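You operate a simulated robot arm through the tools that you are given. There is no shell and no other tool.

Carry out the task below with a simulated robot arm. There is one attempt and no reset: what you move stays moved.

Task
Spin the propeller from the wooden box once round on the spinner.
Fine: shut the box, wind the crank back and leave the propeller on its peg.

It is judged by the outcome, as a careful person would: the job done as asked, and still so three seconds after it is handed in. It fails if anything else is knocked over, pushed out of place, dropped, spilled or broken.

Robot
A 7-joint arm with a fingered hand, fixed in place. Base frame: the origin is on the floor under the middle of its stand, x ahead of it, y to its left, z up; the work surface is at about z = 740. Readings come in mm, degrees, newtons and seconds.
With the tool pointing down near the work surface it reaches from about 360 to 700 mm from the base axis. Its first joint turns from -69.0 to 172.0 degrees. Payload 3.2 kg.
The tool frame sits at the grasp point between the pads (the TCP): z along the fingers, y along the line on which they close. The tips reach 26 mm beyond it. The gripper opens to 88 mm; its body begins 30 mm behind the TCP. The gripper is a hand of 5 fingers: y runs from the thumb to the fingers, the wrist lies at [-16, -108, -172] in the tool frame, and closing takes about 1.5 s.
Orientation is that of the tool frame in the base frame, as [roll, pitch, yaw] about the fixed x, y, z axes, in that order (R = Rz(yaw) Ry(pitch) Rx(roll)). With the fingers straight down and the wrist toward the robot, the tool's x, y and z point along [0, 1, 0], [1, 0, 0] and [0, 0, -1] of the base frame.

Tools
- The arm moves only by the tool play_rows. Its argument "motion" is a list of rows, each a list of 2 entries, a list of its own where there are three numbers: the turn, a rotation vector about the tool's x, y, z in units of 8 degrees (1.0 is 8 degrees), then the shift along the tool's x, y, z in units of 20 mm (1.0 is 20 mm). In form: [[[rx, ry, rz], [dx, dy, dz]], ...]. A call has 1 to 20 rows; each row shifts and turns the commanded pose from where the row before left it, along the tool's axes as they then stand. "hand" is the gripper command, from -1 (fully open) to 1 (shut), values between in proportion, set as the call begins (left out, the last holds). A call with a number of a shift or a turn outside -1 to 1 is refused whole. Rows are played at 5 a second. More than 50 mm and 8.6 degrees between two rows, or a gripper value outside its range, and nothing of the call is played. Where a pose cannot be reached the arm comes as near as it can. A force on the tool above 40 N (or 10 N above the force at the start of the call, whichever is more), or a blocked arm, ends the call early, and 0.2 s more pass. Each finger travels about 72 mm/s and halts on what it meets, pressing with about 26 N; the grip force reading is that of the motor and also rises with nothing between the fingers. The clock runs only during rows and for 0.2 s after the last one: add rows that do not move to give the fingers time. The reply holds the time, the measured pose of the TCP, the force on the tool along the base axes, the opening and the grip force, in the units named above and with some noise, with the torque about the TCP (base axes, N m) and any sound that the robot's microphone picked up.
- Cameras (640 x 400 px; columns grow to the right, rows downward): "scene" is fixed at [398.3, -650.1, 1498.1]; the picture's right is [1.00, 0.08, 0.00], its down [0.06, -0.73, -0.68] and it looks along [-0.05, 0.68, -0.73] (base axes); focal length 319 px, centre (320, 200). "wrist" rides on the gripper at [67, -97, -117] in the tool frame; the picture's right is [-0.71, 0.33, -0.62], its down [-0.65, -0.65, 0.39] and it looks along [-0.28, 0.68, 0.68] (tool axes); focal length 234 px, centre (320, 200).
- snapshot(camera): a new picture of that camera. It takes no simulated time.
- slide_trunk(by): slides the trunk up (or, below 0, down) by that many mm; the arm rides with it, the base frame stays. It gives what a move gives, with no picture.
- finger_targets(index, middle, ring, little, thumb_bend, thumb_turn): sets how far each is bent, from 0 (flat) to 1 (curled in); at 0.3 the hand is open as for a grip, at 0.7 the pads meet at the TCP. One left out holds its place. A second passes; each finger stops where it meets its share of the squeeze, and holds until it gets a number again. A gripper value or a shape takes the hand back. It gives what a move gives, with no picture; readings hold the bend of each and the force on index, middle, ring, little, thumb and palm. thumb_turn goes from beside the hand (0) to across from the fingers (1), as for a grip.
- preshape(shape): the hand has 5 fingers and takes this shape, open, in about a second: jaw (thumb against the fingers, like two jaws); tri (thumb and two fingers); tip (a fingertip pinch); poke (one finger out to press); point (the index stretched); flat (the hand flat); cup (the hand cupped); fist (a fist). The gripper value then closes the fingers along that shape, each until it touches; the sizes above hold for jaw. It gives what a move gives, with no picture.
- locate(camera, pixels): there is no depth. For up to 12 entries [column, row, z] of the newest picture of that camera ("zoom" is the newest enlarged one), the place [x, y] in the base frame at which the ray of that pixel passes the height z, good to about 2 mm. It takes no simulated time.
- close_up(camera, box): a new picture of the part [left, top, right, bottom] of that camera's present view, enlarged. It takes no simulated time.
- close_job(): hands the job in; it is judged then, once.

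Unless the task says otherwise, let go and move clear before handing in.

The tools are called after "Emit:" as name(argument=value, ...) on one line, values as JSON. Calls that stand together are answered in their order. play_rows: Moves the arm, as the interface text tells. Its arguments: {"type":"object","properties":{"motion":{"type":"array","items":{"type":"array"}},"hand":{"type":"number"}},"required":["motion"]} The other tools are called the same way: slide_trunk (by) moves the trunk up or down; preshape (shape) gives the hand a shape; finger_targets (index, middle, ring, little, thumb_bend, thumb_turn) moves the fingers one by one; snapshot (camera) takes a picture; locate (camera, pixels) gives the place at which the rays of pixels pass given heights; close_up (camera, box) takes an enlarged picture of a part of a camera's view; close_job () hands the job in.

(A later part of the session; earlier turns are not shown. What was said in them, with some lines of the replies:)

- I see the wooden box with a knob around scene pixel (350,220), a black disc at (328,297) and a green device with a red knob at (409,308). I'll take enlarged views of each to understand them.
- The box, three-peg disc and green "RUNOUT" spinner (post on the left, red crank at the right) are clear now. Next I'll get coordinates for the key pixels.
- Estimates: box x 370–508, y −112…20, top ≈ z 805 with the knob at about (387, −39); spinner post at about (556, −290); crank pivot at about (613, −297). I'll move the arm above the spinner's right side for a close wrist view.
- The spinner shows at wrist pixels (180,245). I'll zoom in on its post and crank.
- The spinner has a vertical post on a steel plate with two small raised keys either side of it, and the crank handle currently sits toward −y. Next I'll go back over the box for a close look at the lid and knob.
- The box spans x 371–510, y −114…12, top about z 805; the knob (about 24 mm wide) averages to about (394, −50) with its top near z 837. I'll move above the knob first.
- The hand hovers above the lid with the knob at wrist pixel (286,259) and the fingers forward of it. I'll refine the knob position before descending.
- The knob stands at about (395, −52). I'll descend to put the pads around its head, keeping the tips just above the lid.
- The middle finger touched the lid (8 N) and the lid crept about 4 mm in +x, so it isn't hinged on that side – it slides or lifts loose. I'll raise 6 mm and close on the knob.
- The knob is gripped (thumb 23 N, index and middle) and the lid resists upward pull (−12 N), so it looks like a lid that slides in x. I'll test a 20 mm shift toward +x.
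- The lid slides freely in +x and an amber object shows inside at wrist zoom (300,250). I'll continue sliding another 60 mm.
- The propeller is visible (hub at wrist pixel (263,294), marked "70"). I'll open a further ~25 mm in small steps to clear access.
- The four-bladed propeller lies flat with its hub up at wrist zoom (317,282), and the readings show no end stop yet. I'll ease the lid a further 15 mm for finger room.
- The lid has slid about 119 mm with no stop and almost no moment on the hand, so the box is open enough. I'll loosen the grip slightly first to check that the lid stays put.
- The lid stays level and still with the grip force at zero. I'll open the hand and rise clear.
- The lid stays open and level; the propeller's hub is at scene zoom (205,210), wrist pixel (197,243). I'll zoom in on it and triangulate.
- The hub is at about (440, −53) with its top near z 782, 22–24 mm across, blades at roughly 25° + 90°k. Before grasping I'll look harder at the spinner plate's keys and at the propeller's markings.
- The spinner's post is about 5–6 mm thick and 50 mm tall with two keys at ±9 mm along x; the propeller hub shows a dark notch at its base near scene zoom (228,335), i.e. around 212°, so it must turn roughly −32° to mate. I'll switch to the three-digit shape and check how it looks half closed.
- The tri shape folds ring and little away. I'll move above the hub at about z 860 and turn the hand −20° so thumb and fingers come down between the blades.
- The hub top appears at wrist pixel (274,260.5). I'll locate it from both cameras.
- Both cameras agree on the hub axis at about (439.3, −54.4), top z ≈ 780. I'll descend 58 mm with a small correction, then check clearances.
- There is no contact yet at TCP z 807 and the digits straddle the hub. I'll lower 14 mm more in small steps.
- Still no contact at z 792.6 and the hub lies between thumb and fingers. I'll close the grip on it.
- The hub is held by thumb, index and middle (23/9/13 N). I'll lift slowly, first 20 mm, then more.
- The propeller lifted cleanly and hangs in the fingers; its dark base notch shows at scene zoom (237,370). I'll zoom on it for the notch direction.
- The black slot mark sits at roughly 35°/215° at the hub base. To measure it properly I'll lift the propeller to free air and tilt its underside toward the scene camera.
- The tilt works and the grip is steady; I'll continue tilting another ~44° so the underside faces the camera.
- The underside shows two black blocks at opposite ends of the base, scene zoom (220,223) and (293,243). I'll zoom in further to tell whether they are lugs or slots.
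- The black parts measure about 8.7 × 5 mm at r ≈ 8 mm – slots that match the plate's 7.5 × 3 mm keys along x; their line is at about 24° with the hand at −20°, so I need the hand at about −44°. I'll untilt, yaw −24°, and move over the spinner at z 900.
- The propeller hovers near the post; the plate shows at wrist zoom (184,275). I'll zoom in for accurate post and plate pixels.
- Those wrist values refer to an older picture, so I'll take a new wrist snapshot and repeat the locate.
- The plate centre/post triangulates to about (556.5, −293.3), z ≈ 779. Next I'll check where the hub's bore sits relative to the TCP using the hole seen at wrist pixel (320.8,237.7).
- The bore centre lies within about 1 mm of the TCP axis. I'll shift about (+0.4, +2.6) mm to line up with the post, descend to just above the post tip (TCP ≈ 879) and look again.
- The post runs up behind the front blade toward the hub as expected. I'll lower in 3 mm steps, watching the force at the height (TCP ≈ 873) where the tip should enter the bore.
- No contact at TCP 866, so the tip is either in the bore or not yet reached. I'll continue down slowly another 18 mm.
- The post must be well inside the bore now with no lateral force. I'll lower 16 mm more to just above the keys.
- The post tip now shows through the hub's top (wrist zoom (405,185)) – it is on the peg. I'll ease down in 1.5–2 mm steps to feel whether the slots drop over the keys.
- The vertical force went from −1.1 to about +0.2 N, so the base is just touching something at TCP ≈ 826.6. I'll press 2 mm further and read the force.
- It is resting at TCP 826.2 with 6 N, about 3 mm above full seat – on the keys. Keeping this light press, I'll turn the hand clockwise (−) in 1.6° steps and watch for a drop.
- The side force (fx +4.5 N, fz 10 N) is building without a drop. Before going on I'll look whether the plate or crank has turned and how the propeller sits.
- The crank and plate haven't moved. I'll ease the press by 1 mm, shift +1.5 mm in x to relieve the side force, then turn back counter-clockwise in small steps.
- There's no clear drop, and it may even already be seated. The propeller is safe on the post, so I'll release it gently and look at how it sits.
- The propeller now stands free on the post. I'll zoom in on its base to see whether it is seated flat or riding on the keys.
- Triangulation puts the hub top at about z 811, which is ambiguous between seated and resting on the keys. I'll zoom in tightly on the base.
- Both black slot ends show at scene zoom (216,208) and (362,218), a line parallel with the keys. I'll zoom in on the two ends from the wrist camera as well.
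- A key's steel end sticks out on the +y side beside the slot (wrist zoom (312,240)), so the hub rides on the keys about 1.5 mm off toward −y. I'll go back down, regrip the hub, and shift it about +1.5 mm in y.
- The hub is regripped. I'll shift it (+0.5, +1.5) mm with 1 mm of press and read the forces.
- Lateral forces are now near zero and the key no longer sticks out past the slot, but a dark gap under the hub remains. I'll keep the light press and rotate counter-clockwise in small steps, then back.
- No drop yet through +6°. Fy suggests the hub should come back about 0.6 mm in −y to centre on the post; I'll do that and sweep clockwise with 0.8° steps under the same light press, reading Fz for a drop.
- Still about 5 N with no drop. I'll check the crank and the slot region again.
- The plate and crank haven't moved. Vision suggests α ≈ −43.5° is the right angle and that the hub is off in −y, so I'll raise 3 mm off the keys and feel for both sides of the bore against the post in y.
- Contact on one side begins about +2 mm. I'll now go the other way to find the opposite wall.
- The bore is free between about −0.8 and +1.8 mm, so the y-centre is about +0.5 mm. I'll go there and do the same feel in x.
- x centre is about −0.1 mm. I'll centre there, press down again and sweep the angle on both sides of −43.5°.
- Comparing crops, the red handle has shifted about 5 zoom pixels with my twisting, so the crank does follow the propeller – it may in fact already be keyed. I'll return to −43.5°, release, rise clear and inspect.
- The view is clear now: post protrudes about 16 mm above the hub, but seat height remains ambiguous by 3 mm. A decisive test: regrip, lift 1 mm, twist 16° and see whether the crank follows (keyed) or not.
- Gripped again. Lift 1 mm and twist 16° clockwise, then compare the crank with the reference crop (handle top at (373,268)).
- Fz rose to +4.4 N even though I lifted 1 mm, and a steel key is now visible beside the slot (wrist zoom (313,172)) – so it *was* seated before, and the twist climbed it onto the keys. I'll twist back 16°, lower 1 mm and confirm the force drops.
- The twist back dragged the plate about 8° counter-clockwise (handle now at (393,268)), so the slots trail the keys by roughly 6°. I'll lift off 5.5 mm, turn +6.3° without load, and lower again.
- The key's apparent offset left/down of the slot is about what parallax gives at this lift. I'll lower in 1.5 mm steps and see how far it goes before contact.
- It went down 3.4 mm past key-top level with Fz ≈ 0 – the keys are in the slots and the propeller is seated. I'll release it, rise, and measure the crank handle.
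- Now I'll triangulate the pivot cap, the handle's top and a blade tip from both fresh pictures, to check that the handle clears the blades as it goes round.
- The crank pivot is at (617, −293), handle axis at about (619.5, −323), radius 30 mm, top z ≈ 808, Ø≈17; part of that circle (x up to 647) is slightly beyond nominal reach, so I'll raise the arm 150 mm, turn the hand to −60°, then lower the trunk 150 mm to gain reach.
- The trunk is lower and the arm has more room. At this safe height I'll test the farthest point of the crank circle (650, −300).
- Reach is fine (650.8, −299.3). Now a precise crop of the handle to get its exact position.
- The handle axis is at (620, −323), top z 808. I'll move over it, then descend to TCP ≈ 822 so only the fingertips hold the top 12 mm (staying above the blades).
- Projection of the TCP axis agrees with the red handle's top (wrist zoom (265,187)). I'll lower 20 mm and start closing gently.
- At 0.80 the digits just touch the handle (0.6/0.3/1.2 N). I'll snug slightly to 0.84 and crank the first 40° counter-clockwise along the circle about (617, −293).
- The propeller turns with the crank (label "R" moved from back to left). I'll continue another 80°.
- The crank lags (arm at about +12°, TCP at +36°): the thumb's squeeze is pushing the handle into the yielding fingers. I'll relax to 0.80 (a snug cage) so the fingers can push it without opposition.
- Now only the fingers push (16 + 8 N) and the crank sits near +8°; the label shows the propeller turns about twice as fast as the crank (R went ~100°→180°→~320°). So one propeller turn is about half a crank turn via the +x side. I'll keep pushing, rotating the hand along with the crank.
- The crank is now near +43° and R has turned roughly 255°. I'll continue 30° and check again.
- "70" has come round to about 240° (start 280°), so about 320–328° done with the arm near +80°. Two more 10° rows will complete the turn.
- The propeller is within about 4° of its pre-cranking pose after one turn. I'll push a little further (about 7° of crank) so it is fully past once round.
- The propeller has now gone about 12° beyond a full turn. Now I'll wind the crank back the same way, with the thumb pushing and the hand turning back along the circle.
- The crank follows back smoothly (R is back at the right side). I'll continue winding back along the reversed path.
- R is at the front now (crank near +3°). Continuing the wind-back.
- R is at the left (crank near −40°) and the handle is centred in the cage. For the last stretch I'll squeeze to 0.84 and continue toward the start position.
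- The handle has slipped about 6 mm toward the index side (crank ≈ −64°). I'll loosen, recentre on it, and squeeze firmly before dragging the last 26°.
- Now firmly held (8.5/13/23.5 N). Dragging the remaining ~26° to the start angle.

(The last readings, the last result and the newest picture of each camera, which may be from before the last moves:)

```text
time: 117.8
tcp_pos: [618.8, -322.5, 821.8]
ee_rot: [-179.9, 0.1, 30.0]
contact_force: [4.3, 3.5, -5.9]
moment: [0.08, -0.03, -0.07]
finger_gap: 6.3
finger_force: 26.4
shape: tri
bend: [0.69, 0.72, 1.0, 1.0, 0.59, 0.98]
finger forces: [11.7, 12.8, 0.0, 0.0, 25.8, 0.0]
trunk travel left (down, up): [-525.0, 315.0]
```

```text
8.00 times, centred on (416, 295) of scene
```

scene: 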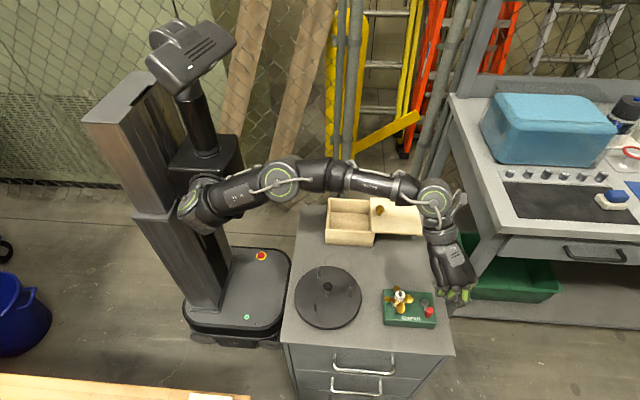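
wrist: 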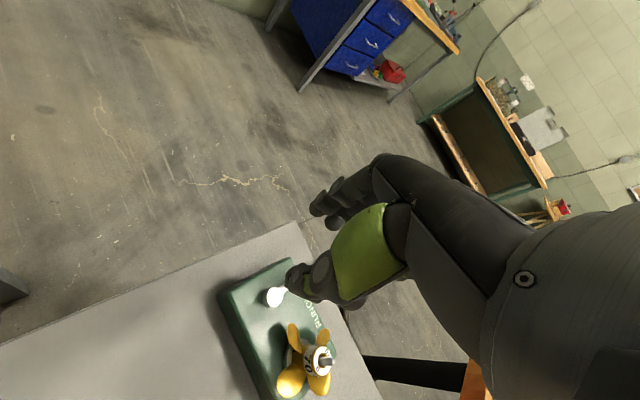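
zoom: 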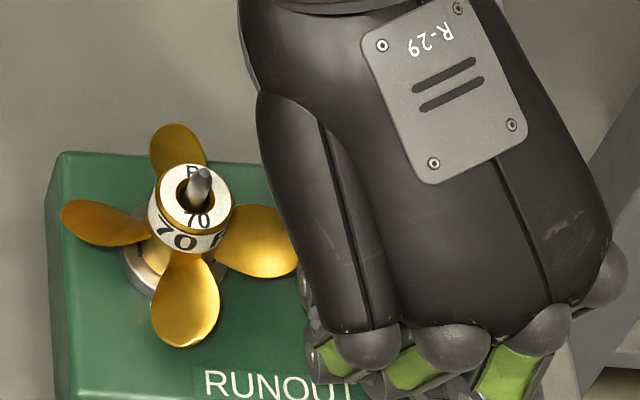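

The propeller and crank look back at about the start pose (front blade tip at (183,348)). I'll open, rise and compare the handle with the reference crop.

Emit:
play_rows(motion=[[[0, 0, 0], [0, 0, 0]], [[0, 0, 0], [0, 0, 0]], [[0, 0, 0], [0, 0, 0]], [[0, 0, 0], [0, 0, 0]]], hand=0.2)

Emit:
play_rows(motion=[[[0, 0, 0], [0, 0, -0.5]], [[0, 0, 0], [0, 0, -1]], [[0, 0, 0], [0, 0, -1]], [[0, 0, 0], [1, 0.3, -1]], [[0, 0, 0], [1, 0.3, 0]], [[0, 0, 0], [0, 0, 0]]], hand=0)

Emit:
close_up(camera="scene", box=[416, 294, 436, 318])

Emit:
close_up(camera="scene", box=[376, 278, 440, 332])

```text
time: 118.8
tcp_pos: [617.7, -322.5, 823.3]
ee_rot: [-180.0, 0.0, 29.9]
contact_force: [-0.2, -0.4, -0.6]
moment: [0.01, 0.02, 0.01]
finger_gap: 34.9
finger_force: 0.1
shape: tri
bend: [0.54, 0.47, 0.99, 0.99, 0.38, 1.0]
finger forces: [0.0, 0.1, 0.0, 0.0, 0.1, 0.1]
trunk travel left (down, up): [-525.0, 315.0]
```

```text
time: 120.2
tcp_pos: [657.2, -313.2, 892.0]
ee_rot: [-180.0, 0.1, 29.9]
contact_force: [-0.3, 0.5, 0.4]
moment: [0.0, -0.01, 0.0]
finger_gap: 43.6
finger_force: 0.1
shape: tri
bend: [0.5, 0.43, 0.99, 0.99, 0.34, 1.0]
finger forces: [0.0, 0.1, 0.0, 0.1, 0.0, 0.0]
trunk travel left (down, up): [-525.0, 315.0]
```

```text
16.00 times, centred on (426, 306) of scene
```

zoom: 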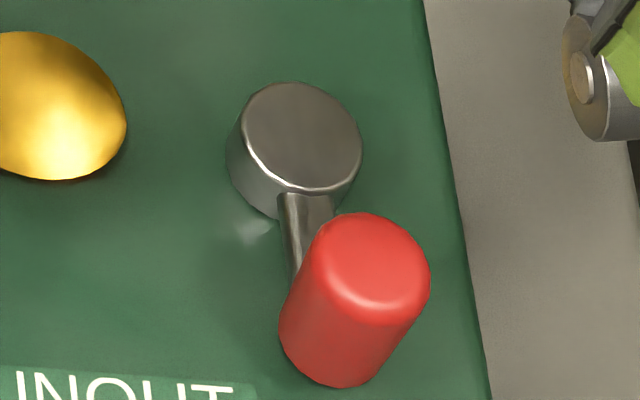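

```text
7.41 times, centred on (408, 305) of scene
```

zoom: 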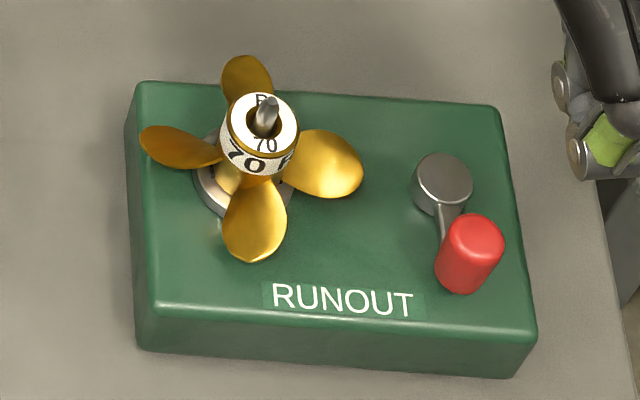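

The handle top (370,266) matches the reference (373,268): the crank is wound back, with the propeller on its peg. Now I'll raise the trunk back 150 mm, return to the jaw shape and head for the lid knob.

Emit:
slide_trunk(by=150)

Emit:
preshape(shape="jaw")

Emit:
play_rows(motion=[[[0, 0, -1], [0, 0, 0]], [[0, 0, -1], [0, 0, 0]], [[0, 0, -1], [0, 0, 0]], [[0, 0, -1], [0, 0, 0]], [[0, 0, -1], [0, 0, 0]], [[0, 0, -1], [0, 0, 0]], [[0, 0, -1], [0, 0, 0]], [[0, 0, -0.5], [0, 0, 0]]], hand=-1)

```text
time: 122.0
tcp_pos: [657.4, -311.7, 1041.2]
ee_rot: [180.0, 0.0, 29.8]
contact_force: [-0.1, 0.7, 0.5]
moment: [0.0, 0.0, -0.03]
finger_gap: 43.8
finger_force: 0.1
shape: tri
bend: [0.5, 0.43, 0.99, 0.99, 0.34, 1.0]
finger forces: [0.1, 0.0, 0.1, 0.0, 0.0, 0.0]
trunk travel left (down, up): [-675.0, 165.0]
```

```text
time: 122.9
tcp_pos: [658.4, -311.6, 1040.8]
ee_rot: [-180.0, 0.0, 29.9]
contact_force: [-0.1, -0.5, 0.2]
moment: [-0.02, 0.0, 0.02]
finger_gap: 87.8
finger_force: 0.0
shape: jaw
bend: [0.3, 0.3, 0.3, 0.3, 0.3, 0.97]
finger forces: [0.0, 0.0, 0.1, 0.0, 0.0, 0.0]
trunk travel left (down, up): [-675.0, 165.0]
```

```text
time: 124.7
tcp_pos: [658.4, -312.8, 1040.4]
ee_rot: [179.9, -0.1, 90.2]
contact_force: [-0.6, -0.9, 0.0]
moment: [0.03, 0.01, 0.03]
finger_gap: 87.9
finger_force: 0.2
shape: jaw
bend: [0.3, 0.3, 0.3, 0.3, 0.3, 0.97]
finger forces: [0.0, 0.0, 0.0, 0.0, 0.0, 0.0]
trunk travel left (down, up): [-675.0, 165.0]
```

The hand is open at yaw 0 and safe height. I'll move above the knob at about (517, −53), z ≈ 900.

Emit:
play_rows(motion=[[[0, 0, 0], [0.929, -0.504, 0.5]], [[0, 0, 0], [0.929, -0.504, 0.5]], [[0, 0, 0], [0.929, -0.504, 0.5]], [[0, 0, 0], [0.929, -0.504, 0.5]], [[0, 0, 0], [0.929, -0.504, 0.5]], [[0, 0, 0], [0.929, -0.504, 0.5]], [[0, 0, 0], [0.929, -0.504, 0.5]], [[0, 0, 0], [0.929, -0.504, 0.5]], [[0, 0, 0], [0.929, -0.504, 0.5]], [[0, 0, 0], [0.929, -0.504, 0.5]], [[0, 0, 0], [0.929, -0.504, 0.5]], [[0, 0, 0], [0.929, -0.504, 0.5]], [[0, 0, 0], [0.929, -0.504, 0.5]], [[0, 0, 0], [0.929, -0.504, 0.5]], [[0, 0, 0], [0, 0, 0]]])

Emit:
snapshot(camera="wrist")

Emit:
snapshot(camera="scene")

Emit:
close_up(camera="scene", box=[320, 170, 440, 260])

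```text
time: 127.9
tcp_pos: [517.9, -50.5, 901.7]
ee_rot: [-180.0, 0.0, 89.9]
contact_force: [-0.7, 0.9, 0.6]
moment: [-0.03, 0.0, -0.01]
finger_gap: 87.8
finger_force: 0.0
shape: jaw
bend: [0.3, 0.3, 0.3, 0.3, 0.3, 0.97]
finger forces: [0.0, 0.0, 0.0, 0.0, 0.0, 0.0]
trunk travel left (down, up): [-675.0, 165.0]
```

```text
taken
```

wrist: 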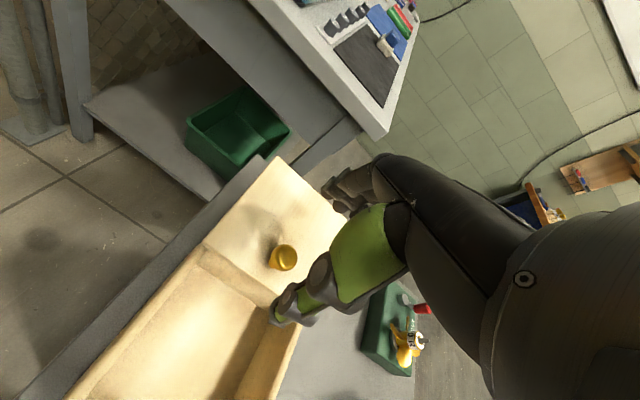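

```text
taken
```

scene: 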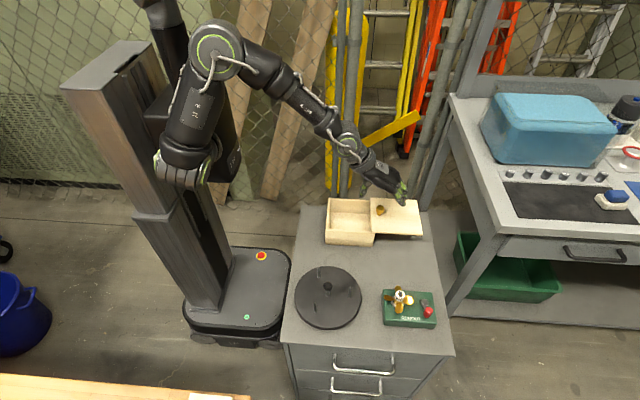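

```text
4.44 times, centred on (380, 215) of scene
```

zoom: 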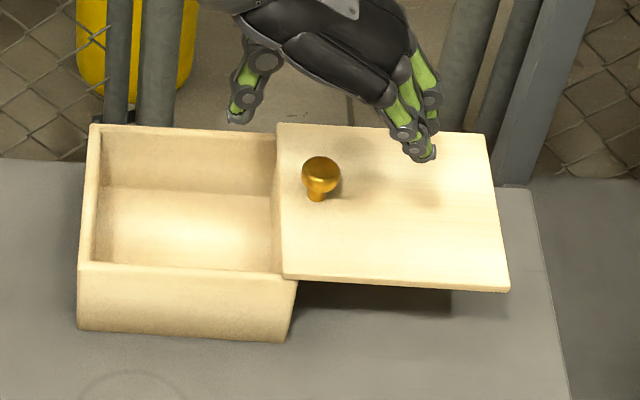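

The knob appears at wrist pixel (283,257), much like before the first grip. I'll locate it from both cameras.

Emit:
locate(camera="wrist", pixels=[[284, 256, 830], [284, 256, 835]])

Emit:
locate(camera="scene", pixels=[[380.2, 208.3, 830], [380.2, 208.3, 835]])

```text
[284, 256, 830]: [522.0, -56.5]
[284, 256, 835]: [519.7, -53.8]
```

```text
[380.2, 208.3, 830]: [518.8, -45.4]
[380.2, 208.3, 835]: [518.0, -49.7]
```

The knob is at about (518.5, −51), directly under the TCP. I'll descend to z ≈ 845 (clear of the lid) and grip.

Emit:
play_rows(motion=[[[0, 0, 0], [0, 0.03, 0.8]], [[0, 0, 0], [0, 0, 0.8]], [[0, 0, 0], [0, 0, 0.7]], [[0, 0, 0], [0, 0, 0.5]], [[0, 0, 0], [0, 0, 0]]])

Emit:
play_rows(motion=[[[0, 0, 0], [0, 0, 0]], [[0, 0, 0], [0, 0, 0]], [[0, 0, 0], [0, 0, 0]], [[0, 0, 0], [0, 0, 0]], [[0, 0, 0], [0, 0, 0]], [[0, 0, 0], [0, 0, 0]], [[0, 0, 0], [0, 0, 0]]], hand=0.9)

Emit:
close_up(camera="scene", box=[320, 170, 440, 260])

```text
time: 129.1
tcp_pos: [518.2, -51.6, 845.4]
ee_rot: [-180.0, -0.1, 89.9]
contact_force: [-0.6, 1.0, -0.8]
moment: [-0.04, -0.01, 0.05]
finger_gap: 87.9
finger_force: 0.0
shape: jaw
bend: [0.3, 0.3, 0.3, 0.3, 0.3, 0.97]
finger forces: [0.1, 0.1, 0.0, 0.1, 0.0, 0.0]
trunk travel left (down, up): [-675.0, 165.0]
```

```text
time: 130.7
tcp_pos: [517.6, -52.9, 844.5]
ee_rot: [-179.7, 0.0, 90.1]
contact_force: [-3.9, 2.2, -10.0]
moment: [0.05, -0.01, 0.0]
finger_gap: 10.6
finger_force: 26.3
shape: jaw
bend: [0.65, 0.62, 0.69, 0.7, 0.56, 1.0]
finger forces: [11.2, 6.8, 0.0, 0.0, 24.7, 0.1]
trunk travel left (down, up): [-675.0, 165.0]
```

```text
4.44 times, centred on (380, 215) of scene
```

zoom: 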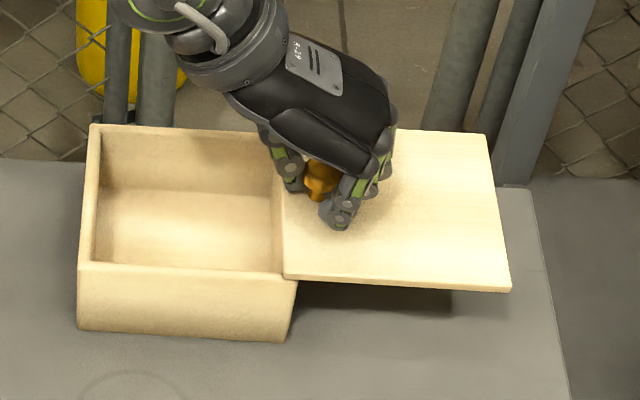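

The knob is gripped as before. I'll slide the lid back −x about 108 mm at a steady pace, then check.

Emit:
play_rows(motion=[[[0, 0, 0], [0, -0.2, 0]], [[0, 0, 0], [0, -0.4, 0]], [[0, 0, 0], [0, -0.4, 0]], [[0, 0, 0], [0, -0.4, 0]], [[0, 0, 0], [0, -0.4, 0]], [[0, 0, 0], [0, -0.4, 0]], [[0, 0, 0], [0, -0.4, 0]], [[0, 0, 0], [0, -0.4, 0]], [[0, 0, 0], [0, -0.4, 0]], [[0, 0, 0], [0, -0.4, 0]], [[0, 0, 0], [0, -0.4, 0]], [[0, 0, 0], [0, -0.4, 0]], [[0, 0, 0], [0, -0.4, 0]], [[0, 0, 0], [0, -0.4, 0]], [[0, 0, 0], [0, 0, 0]]])

Emit:
close_up(camera="scene", box=[310, 185, 390, 255])

Emit:
close_up(camera="wrist", box=[180, 150, 400, 340])

```text
time: 133.9
tcp_pos: [409.3, -50.3, 844.0]
ee_rot: [-179.8, 0.0, 90.1]
contact_force: [-0.2, 2.9, -18.6]
moment: [0.05, -0.01, 0.0]
finger_gap: 10.3
finger_force: 26.1
shape: jaw
bend: [0.65, 0.62, 0.69, 0.7, 0.56, 1.0]
finger forces: [13.7, 9.2, 0.0, 0.0, 24.3, 0.0]
trunk travel left (down, up): [-675.0, 165.0]
```

```text
5.71 times, centred on (350, 220) of scene
```

zoom: 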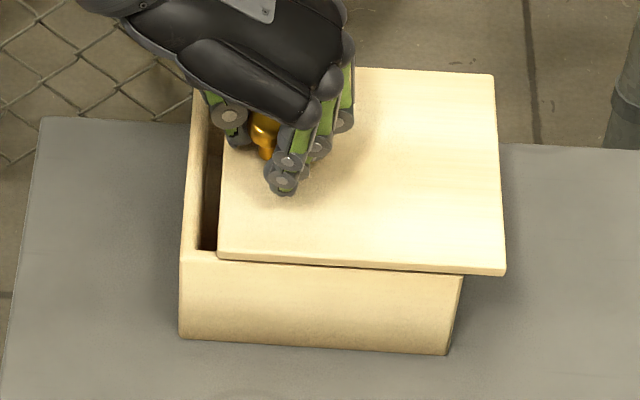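

```text
2.11 times, centred on (290, 245) of wrist
```

zoom: 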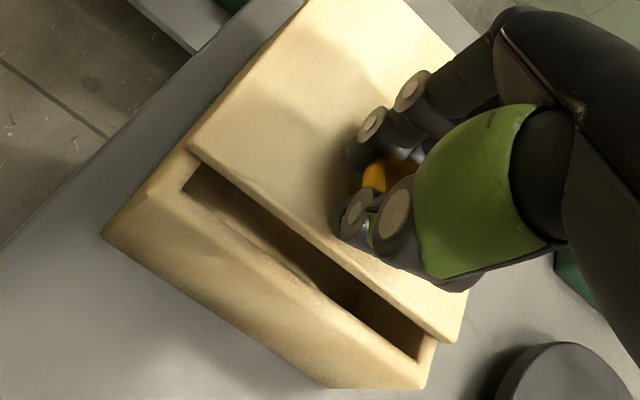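

About 17 mm remains (lid edge at scene zoom (218,258) versus (180,258) when shut). I'll slide 13 mm, then finish in small steps.

Emit:
play_rows(motion=[[[0, 0, 0], [0, -0.25, 0]], [[0, 0, 0], [0, -0.25, 0]], [[0, 0, 0], [0, -0.15, 0]], [[0, 0, 0], [0, 0, 0]]])

Emit:
play_rows(motion=[[[0, 0, 0], [0, -0.1, 0]], [[0, 0, 0], [0, 0, 0]]])

Emit:
close_up(camera="scene", box=[310, 185, 390, 255])

Emit:
close_up(camera="wrist", box=[180, 150, 400, 340])

```text
time: 134.9
tcp_pos: [396.1, -50.9, 844.2]
ee_rot: [-179.9, 0.0, 89.8]
contact_force: [1.2, 1.6, -15.6]
moment: [0.08, -0.05, 0.01]
finger_gap: 10.2
finger_force: 25.9
shape: jaw
bend: [0.65, 0.62, 0.69, 0.7, 0.56, 1.0]
finger forces: [13.5, 8.3, 0.1, 0.0, 22.9, 0.1]
trunk travel left (down, up): [-675.0, 165.0]
```

```text
time: 135.5
tcp_pos: [394.3, -52.1, 844.2]
ee_rot: [-179.8, 0.1, 90.0]
contact_force: [0.6, 1.8, -17.4]
moment: [0.04, -0.02, -0.03]
finger_gap: 9.9
finger_force: 26.3
shape: jaw
bend: [0.65, 0.62, 0.69, 0.7, 0.56, 1.0]
finger forces: [13.8, 8.7, 0.0, 0.0, 23.3, 0.0]
trunk travel left (down, up): [-675.0, 165.0]
```

```text
5.71 times, centred on (350, 220) of scene
```

zoom: 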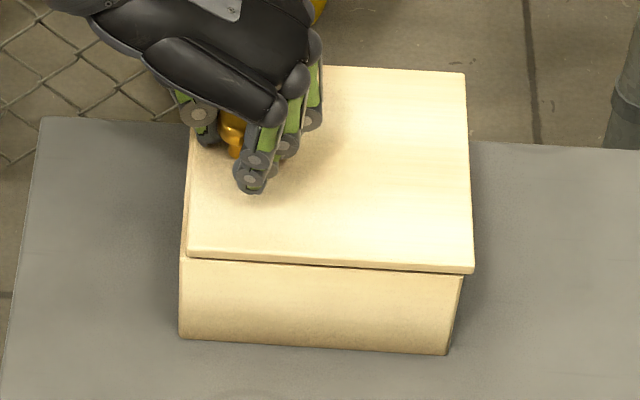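

```text
2.11 times, centred on (290, 245) of wrist
```

zoom: 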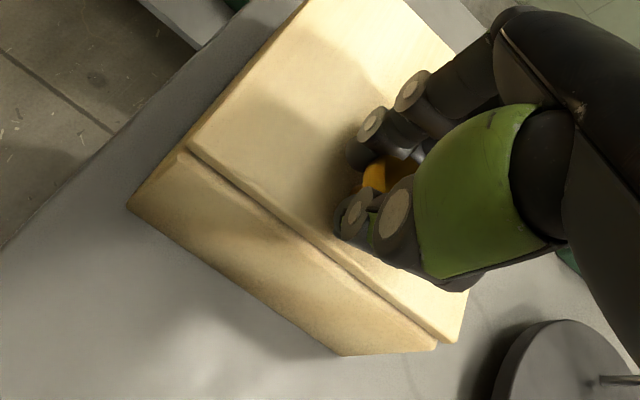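

About 3.3 mm remain (lid corner (187,255) versus (180,258)). Small steps with force checks now.

Emit:
play_rows(motion=[[[0, 0, 0], [0, -0.1, 0]], [[0, 0, 0], [0, 0, 0]]])

Emit:
play_rows(motion=[[[0, 0, 0], [0, -0.08, 0]], [[0, 0, 0], [0, 0, 0]]])

Emit:
close_up(camera="scene", box=[310, 185, 390, 255])

Emit:
close_up(camera="wrist", box=[180, 150, 400, 340])

```text
time: 136.1
tcp_pos: [392.3, -51.9, 844.9]
ee_rot: [-179.8, 0.0, 89.9]
contact_force: [0.4, 2.6, -17.0]
moment: [0.05, 0.0, -0.01]
finger_gap: 10.0
finger_force: 25.4
shape: jaw
bend: [0.65, 0.62, 0.69, 0.7, 0.56, 1.0]
finger forces: [13.6, 8.5, 0.0, 0.0, 23.3, 0.1]
trunk travel left (down, up): [-675.0, 165.0]
```

```text
time: 136.7
tcp_pos: [391.5, -50.8, 844.3]
ee_rot: [-179.9, 0.1, 89.9]
contact_force: [0.0, 2.2, -16.2]
moment: [0.1, 0.01, -0.01]
finger_gap: 10.0
finger_force: 25.7
shape: jaw
bend: [0.65, 0.62, 0.69, 0.7, 0.56, 1.0]
finger forces: [13.8, 8.4, 0.1, 0.0, 23.0, 0.1]
trunk travel left (down, up): [-675.0, 165.0]
```

```text
5.71 times, centred on (350, 220) of scene
```

zoom: 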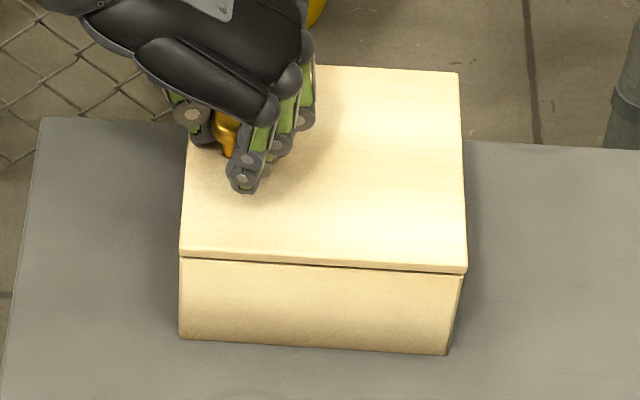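

```text
2.11 times, centred on (290, 245) of wrist
```

zoom: 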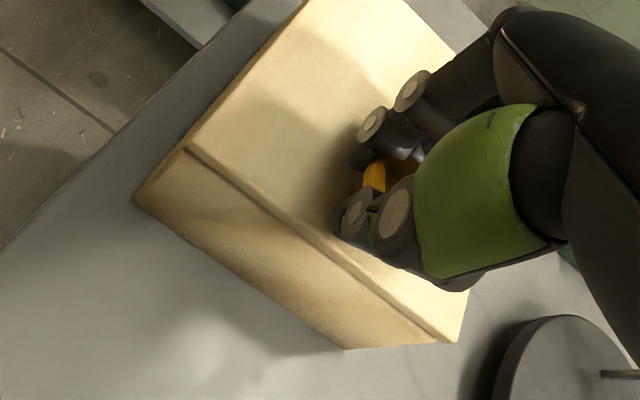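

The lid corners now match the original shut position ((180,255) and (466,270)). I'll nudge 1 mm more to see whether it's against its stop.

Emit:
play_rows(motion=[[[0, 0, 0], [0, -0.05, 0]], [[0, 0, 0], [0, 0, 0]]])

Emit:
close_up(camera="scene", box=[310, 185, 390, 255])

```text
time: 137.3
tcp_pos: [390.6, -52.0, 844.6]
ee_rot: [-179.9, 0.0, 89.8]
contact_force: [1.1, 2.0, -15.6]
moment: [0.07, -0.01, 0.0]
finger_gap: 10.0
finger_force: 25.8
shape: jaw
bend: [0.65, 0.62, 0.69, 0.7, 0.56, 1.0]
finger forces: [14.0, 8.7, 0.0, 0.0, 22.6, 0.0]
trunk travel left (down, up): [-675.0, 165.0]
```

```text
5.71 times, centred on (350, 220) of scene
```

zoom: 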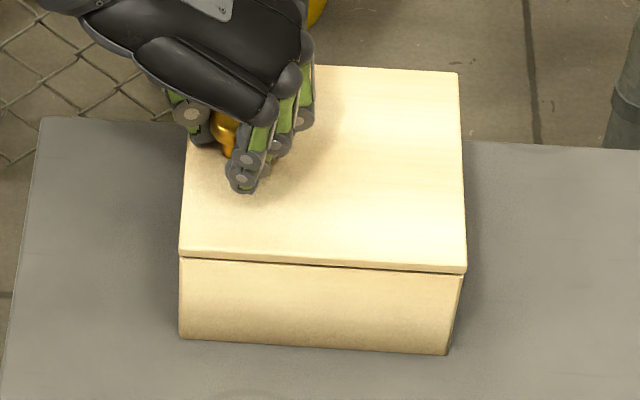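

The lid did not move with that last nudge. One more 1 mm press to confirm the stop via Fx before releasing.

Emit:
play_rows(motion=[[[0, 0, 0], [0, -0.05, 0]], [[0, 0, 0], [0, 0, 0]]])

Emit:
close_up(camera="scene", box=[310, 185, 390, 255])

```text
time: 137.9
tcp_pos: [391.5, -51.6, 843.7]
ee_rot: [-179.8, 0.0, 89.9]
contact_force: [3.7, 0.6, -13.0]
moment: [0.04, -0.03, -0.02]
finger_gap: 10.1
finger_force: 25.8
shape: jaw
bend: [0.65, 0.62, 0.69, 0.7, 0.57, 1.0]
finger forces: [14.2, 8.8, 0.1, 0.1, 22.3, 0.1]
trunk travel left (down, up): [-675.0, 165.0]
```

```text
5.71 times, centred on (350, 220) of scene
```

zoom: 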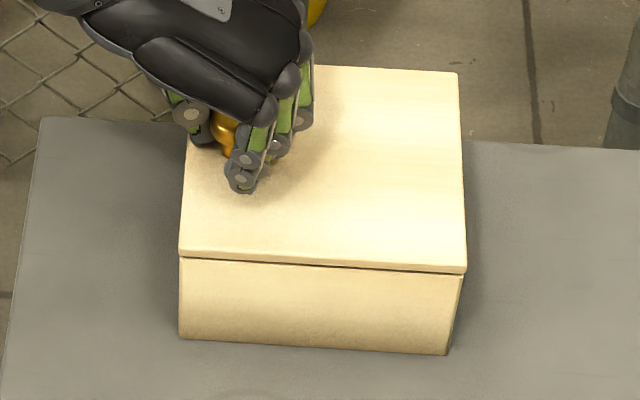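

Fx rises to 3.7 N: the lid is firmly at its stop and shut. I'll open the hand and rise straight up clear of the knob.

Emit:
play_rows(motion=[[[0, 0, 0], [0, 0, 0]], [[0, 0, 0], [0, 0, 0]], [[0, 0, 0], [0, 0, 0]], [[0, 0, 0], [0, 0, 0]], [[0, 0, 0], [0, 0, 0]]], hand=-0.2)

Emit:
play_rows(motion=[[[0, 0, 0], [0, 0, -0.5]], [[0, 0, 0], [0, 0, -1]], [[0, 0, 0], [0, 0, -1]], [[0, 0, 0], [0, 0, -1]], [[0, 0, 0], [0, 0, -1]], [[0, 0, 0], [0, 0, -1]], [[0, 0, 0], [0, 0, -1]], [[0, 0, 0], [0, 0, -1]], [[0, 0, 0], [0, 0, -1]], [[0, 0, 0], [0, 0, 0]]])

Emit:
snapshot(camera="scene")

Emit:
close_up(camera="scene", box=[280, 180, 460, 340])

Emit:
close_up(camera="scene", box=[310, 185, 390, 255])

Emit:
close_up(camera="scene", box=[370, 270, 450, 340])

```text
time: 139.1
tcp_pos: [389.0, -51.2, 845.2]
ee_rot: [-180.0, 0.0, 89.8]
contact_force: [1.4, 0.1, 0.2]
moment: [0.04, 0.05, 0.01]
finger_gap: 52.3
finger_force: 0.0
shape: jaw
bend: [0.46, 0.39, 0.72, 0.44, 0.1, 0.99]
finger forces: [0.1, 0.0, 0.1, 0.0, 0.0, 0.1]
trunk travel left (down, up): [-675.0, 165.0]
```

```text
time: 141.3
tcp_pos: [389.9, -51.3, 1016.0]
ee_rot: [-180.0, 0.1, 89.9]
contact_force: [0.0, 0.2, 0.6]
moment: [0.01, -0.01, 0.04]
finger_gap: 52.3
finger_force: 0.0
shape: jaw
bend: [0.46, 0.39, 0.72, 0.44, 0.1, 0.99]
finger forces: [0.0, 0.0, 0.0, 0.1, 0.1, 0.0]
trunk travel left (down, up): [-675.0, 165.0]
```

```text
taken
```

scene: 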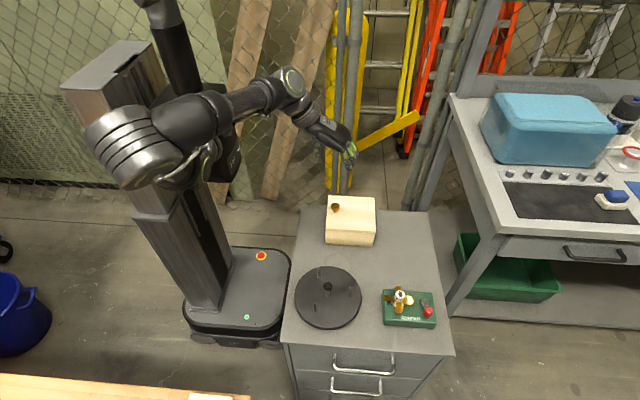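

```text
2.50 times, centred on (370, 260) of scene
```

zoom: 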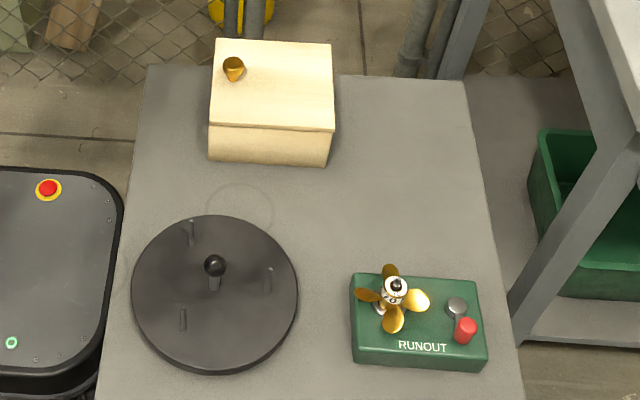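

```text
5.71 times, centred on (350, 220) of scene
```

zoom: 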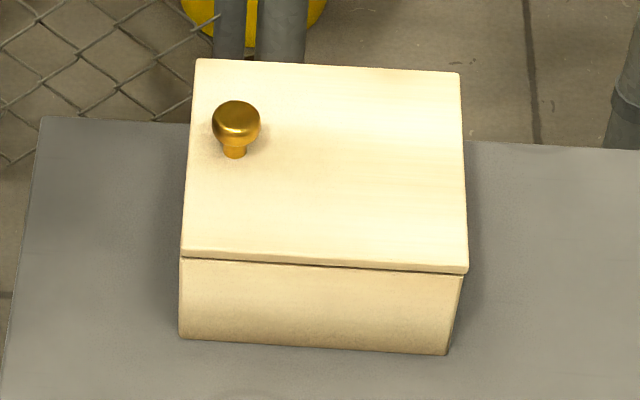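

```text
5.71 times, centred on (410, 305) of scene
```

zoom: 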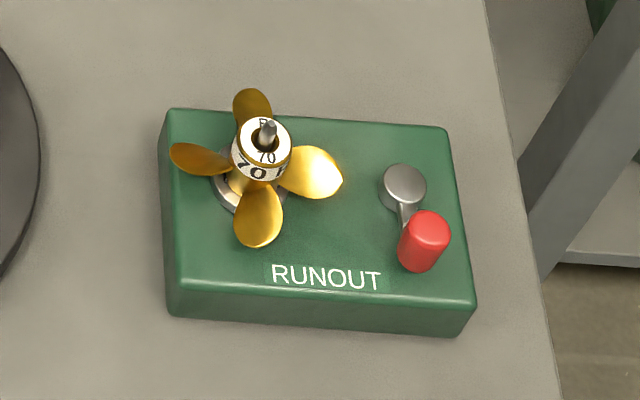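

Everything matches the start picture: lid shut (corners (181,257)/(467,272), knob (236,119)), crank handle back at (425,240), propeller seated on the spinner's peg, disc and box unmoved, and the hand is well clear at z ≈ 1016. I'm handing the job in.

Emit:
close_job()

```text
The job is handed in.
```

The job is handed in. The propeller made one full turn on the spinner, and I tidied up as you asked. The result of the judging hasn't come back to me.

- **Propeller:** I took it from the box and seated it on the spinner's peg, with its base slots over the two keys. Cranking turned it roughly 10–25° past a full turn. It turns about twice per crank turn, so this took roughly half a turn of the crank.
- **Crank:** I wound it back the same way. The handle is within about a degree of where it was just before cranking, and that position matches the start picture.
- **Box:** The lid slid shut against its stop, and its corners match the start picture to about a pixel.
- **Propeller at the end:** It is still on the spinner's peg. I took "its peg" to mean the spinner's, not one of the three on the black disc.

While seating the propeller I twisted it off the keys and back on once, which moved the crank about 8° before the spin. I wound that back too. The disc and the box are where they started, and the hand is well clear.
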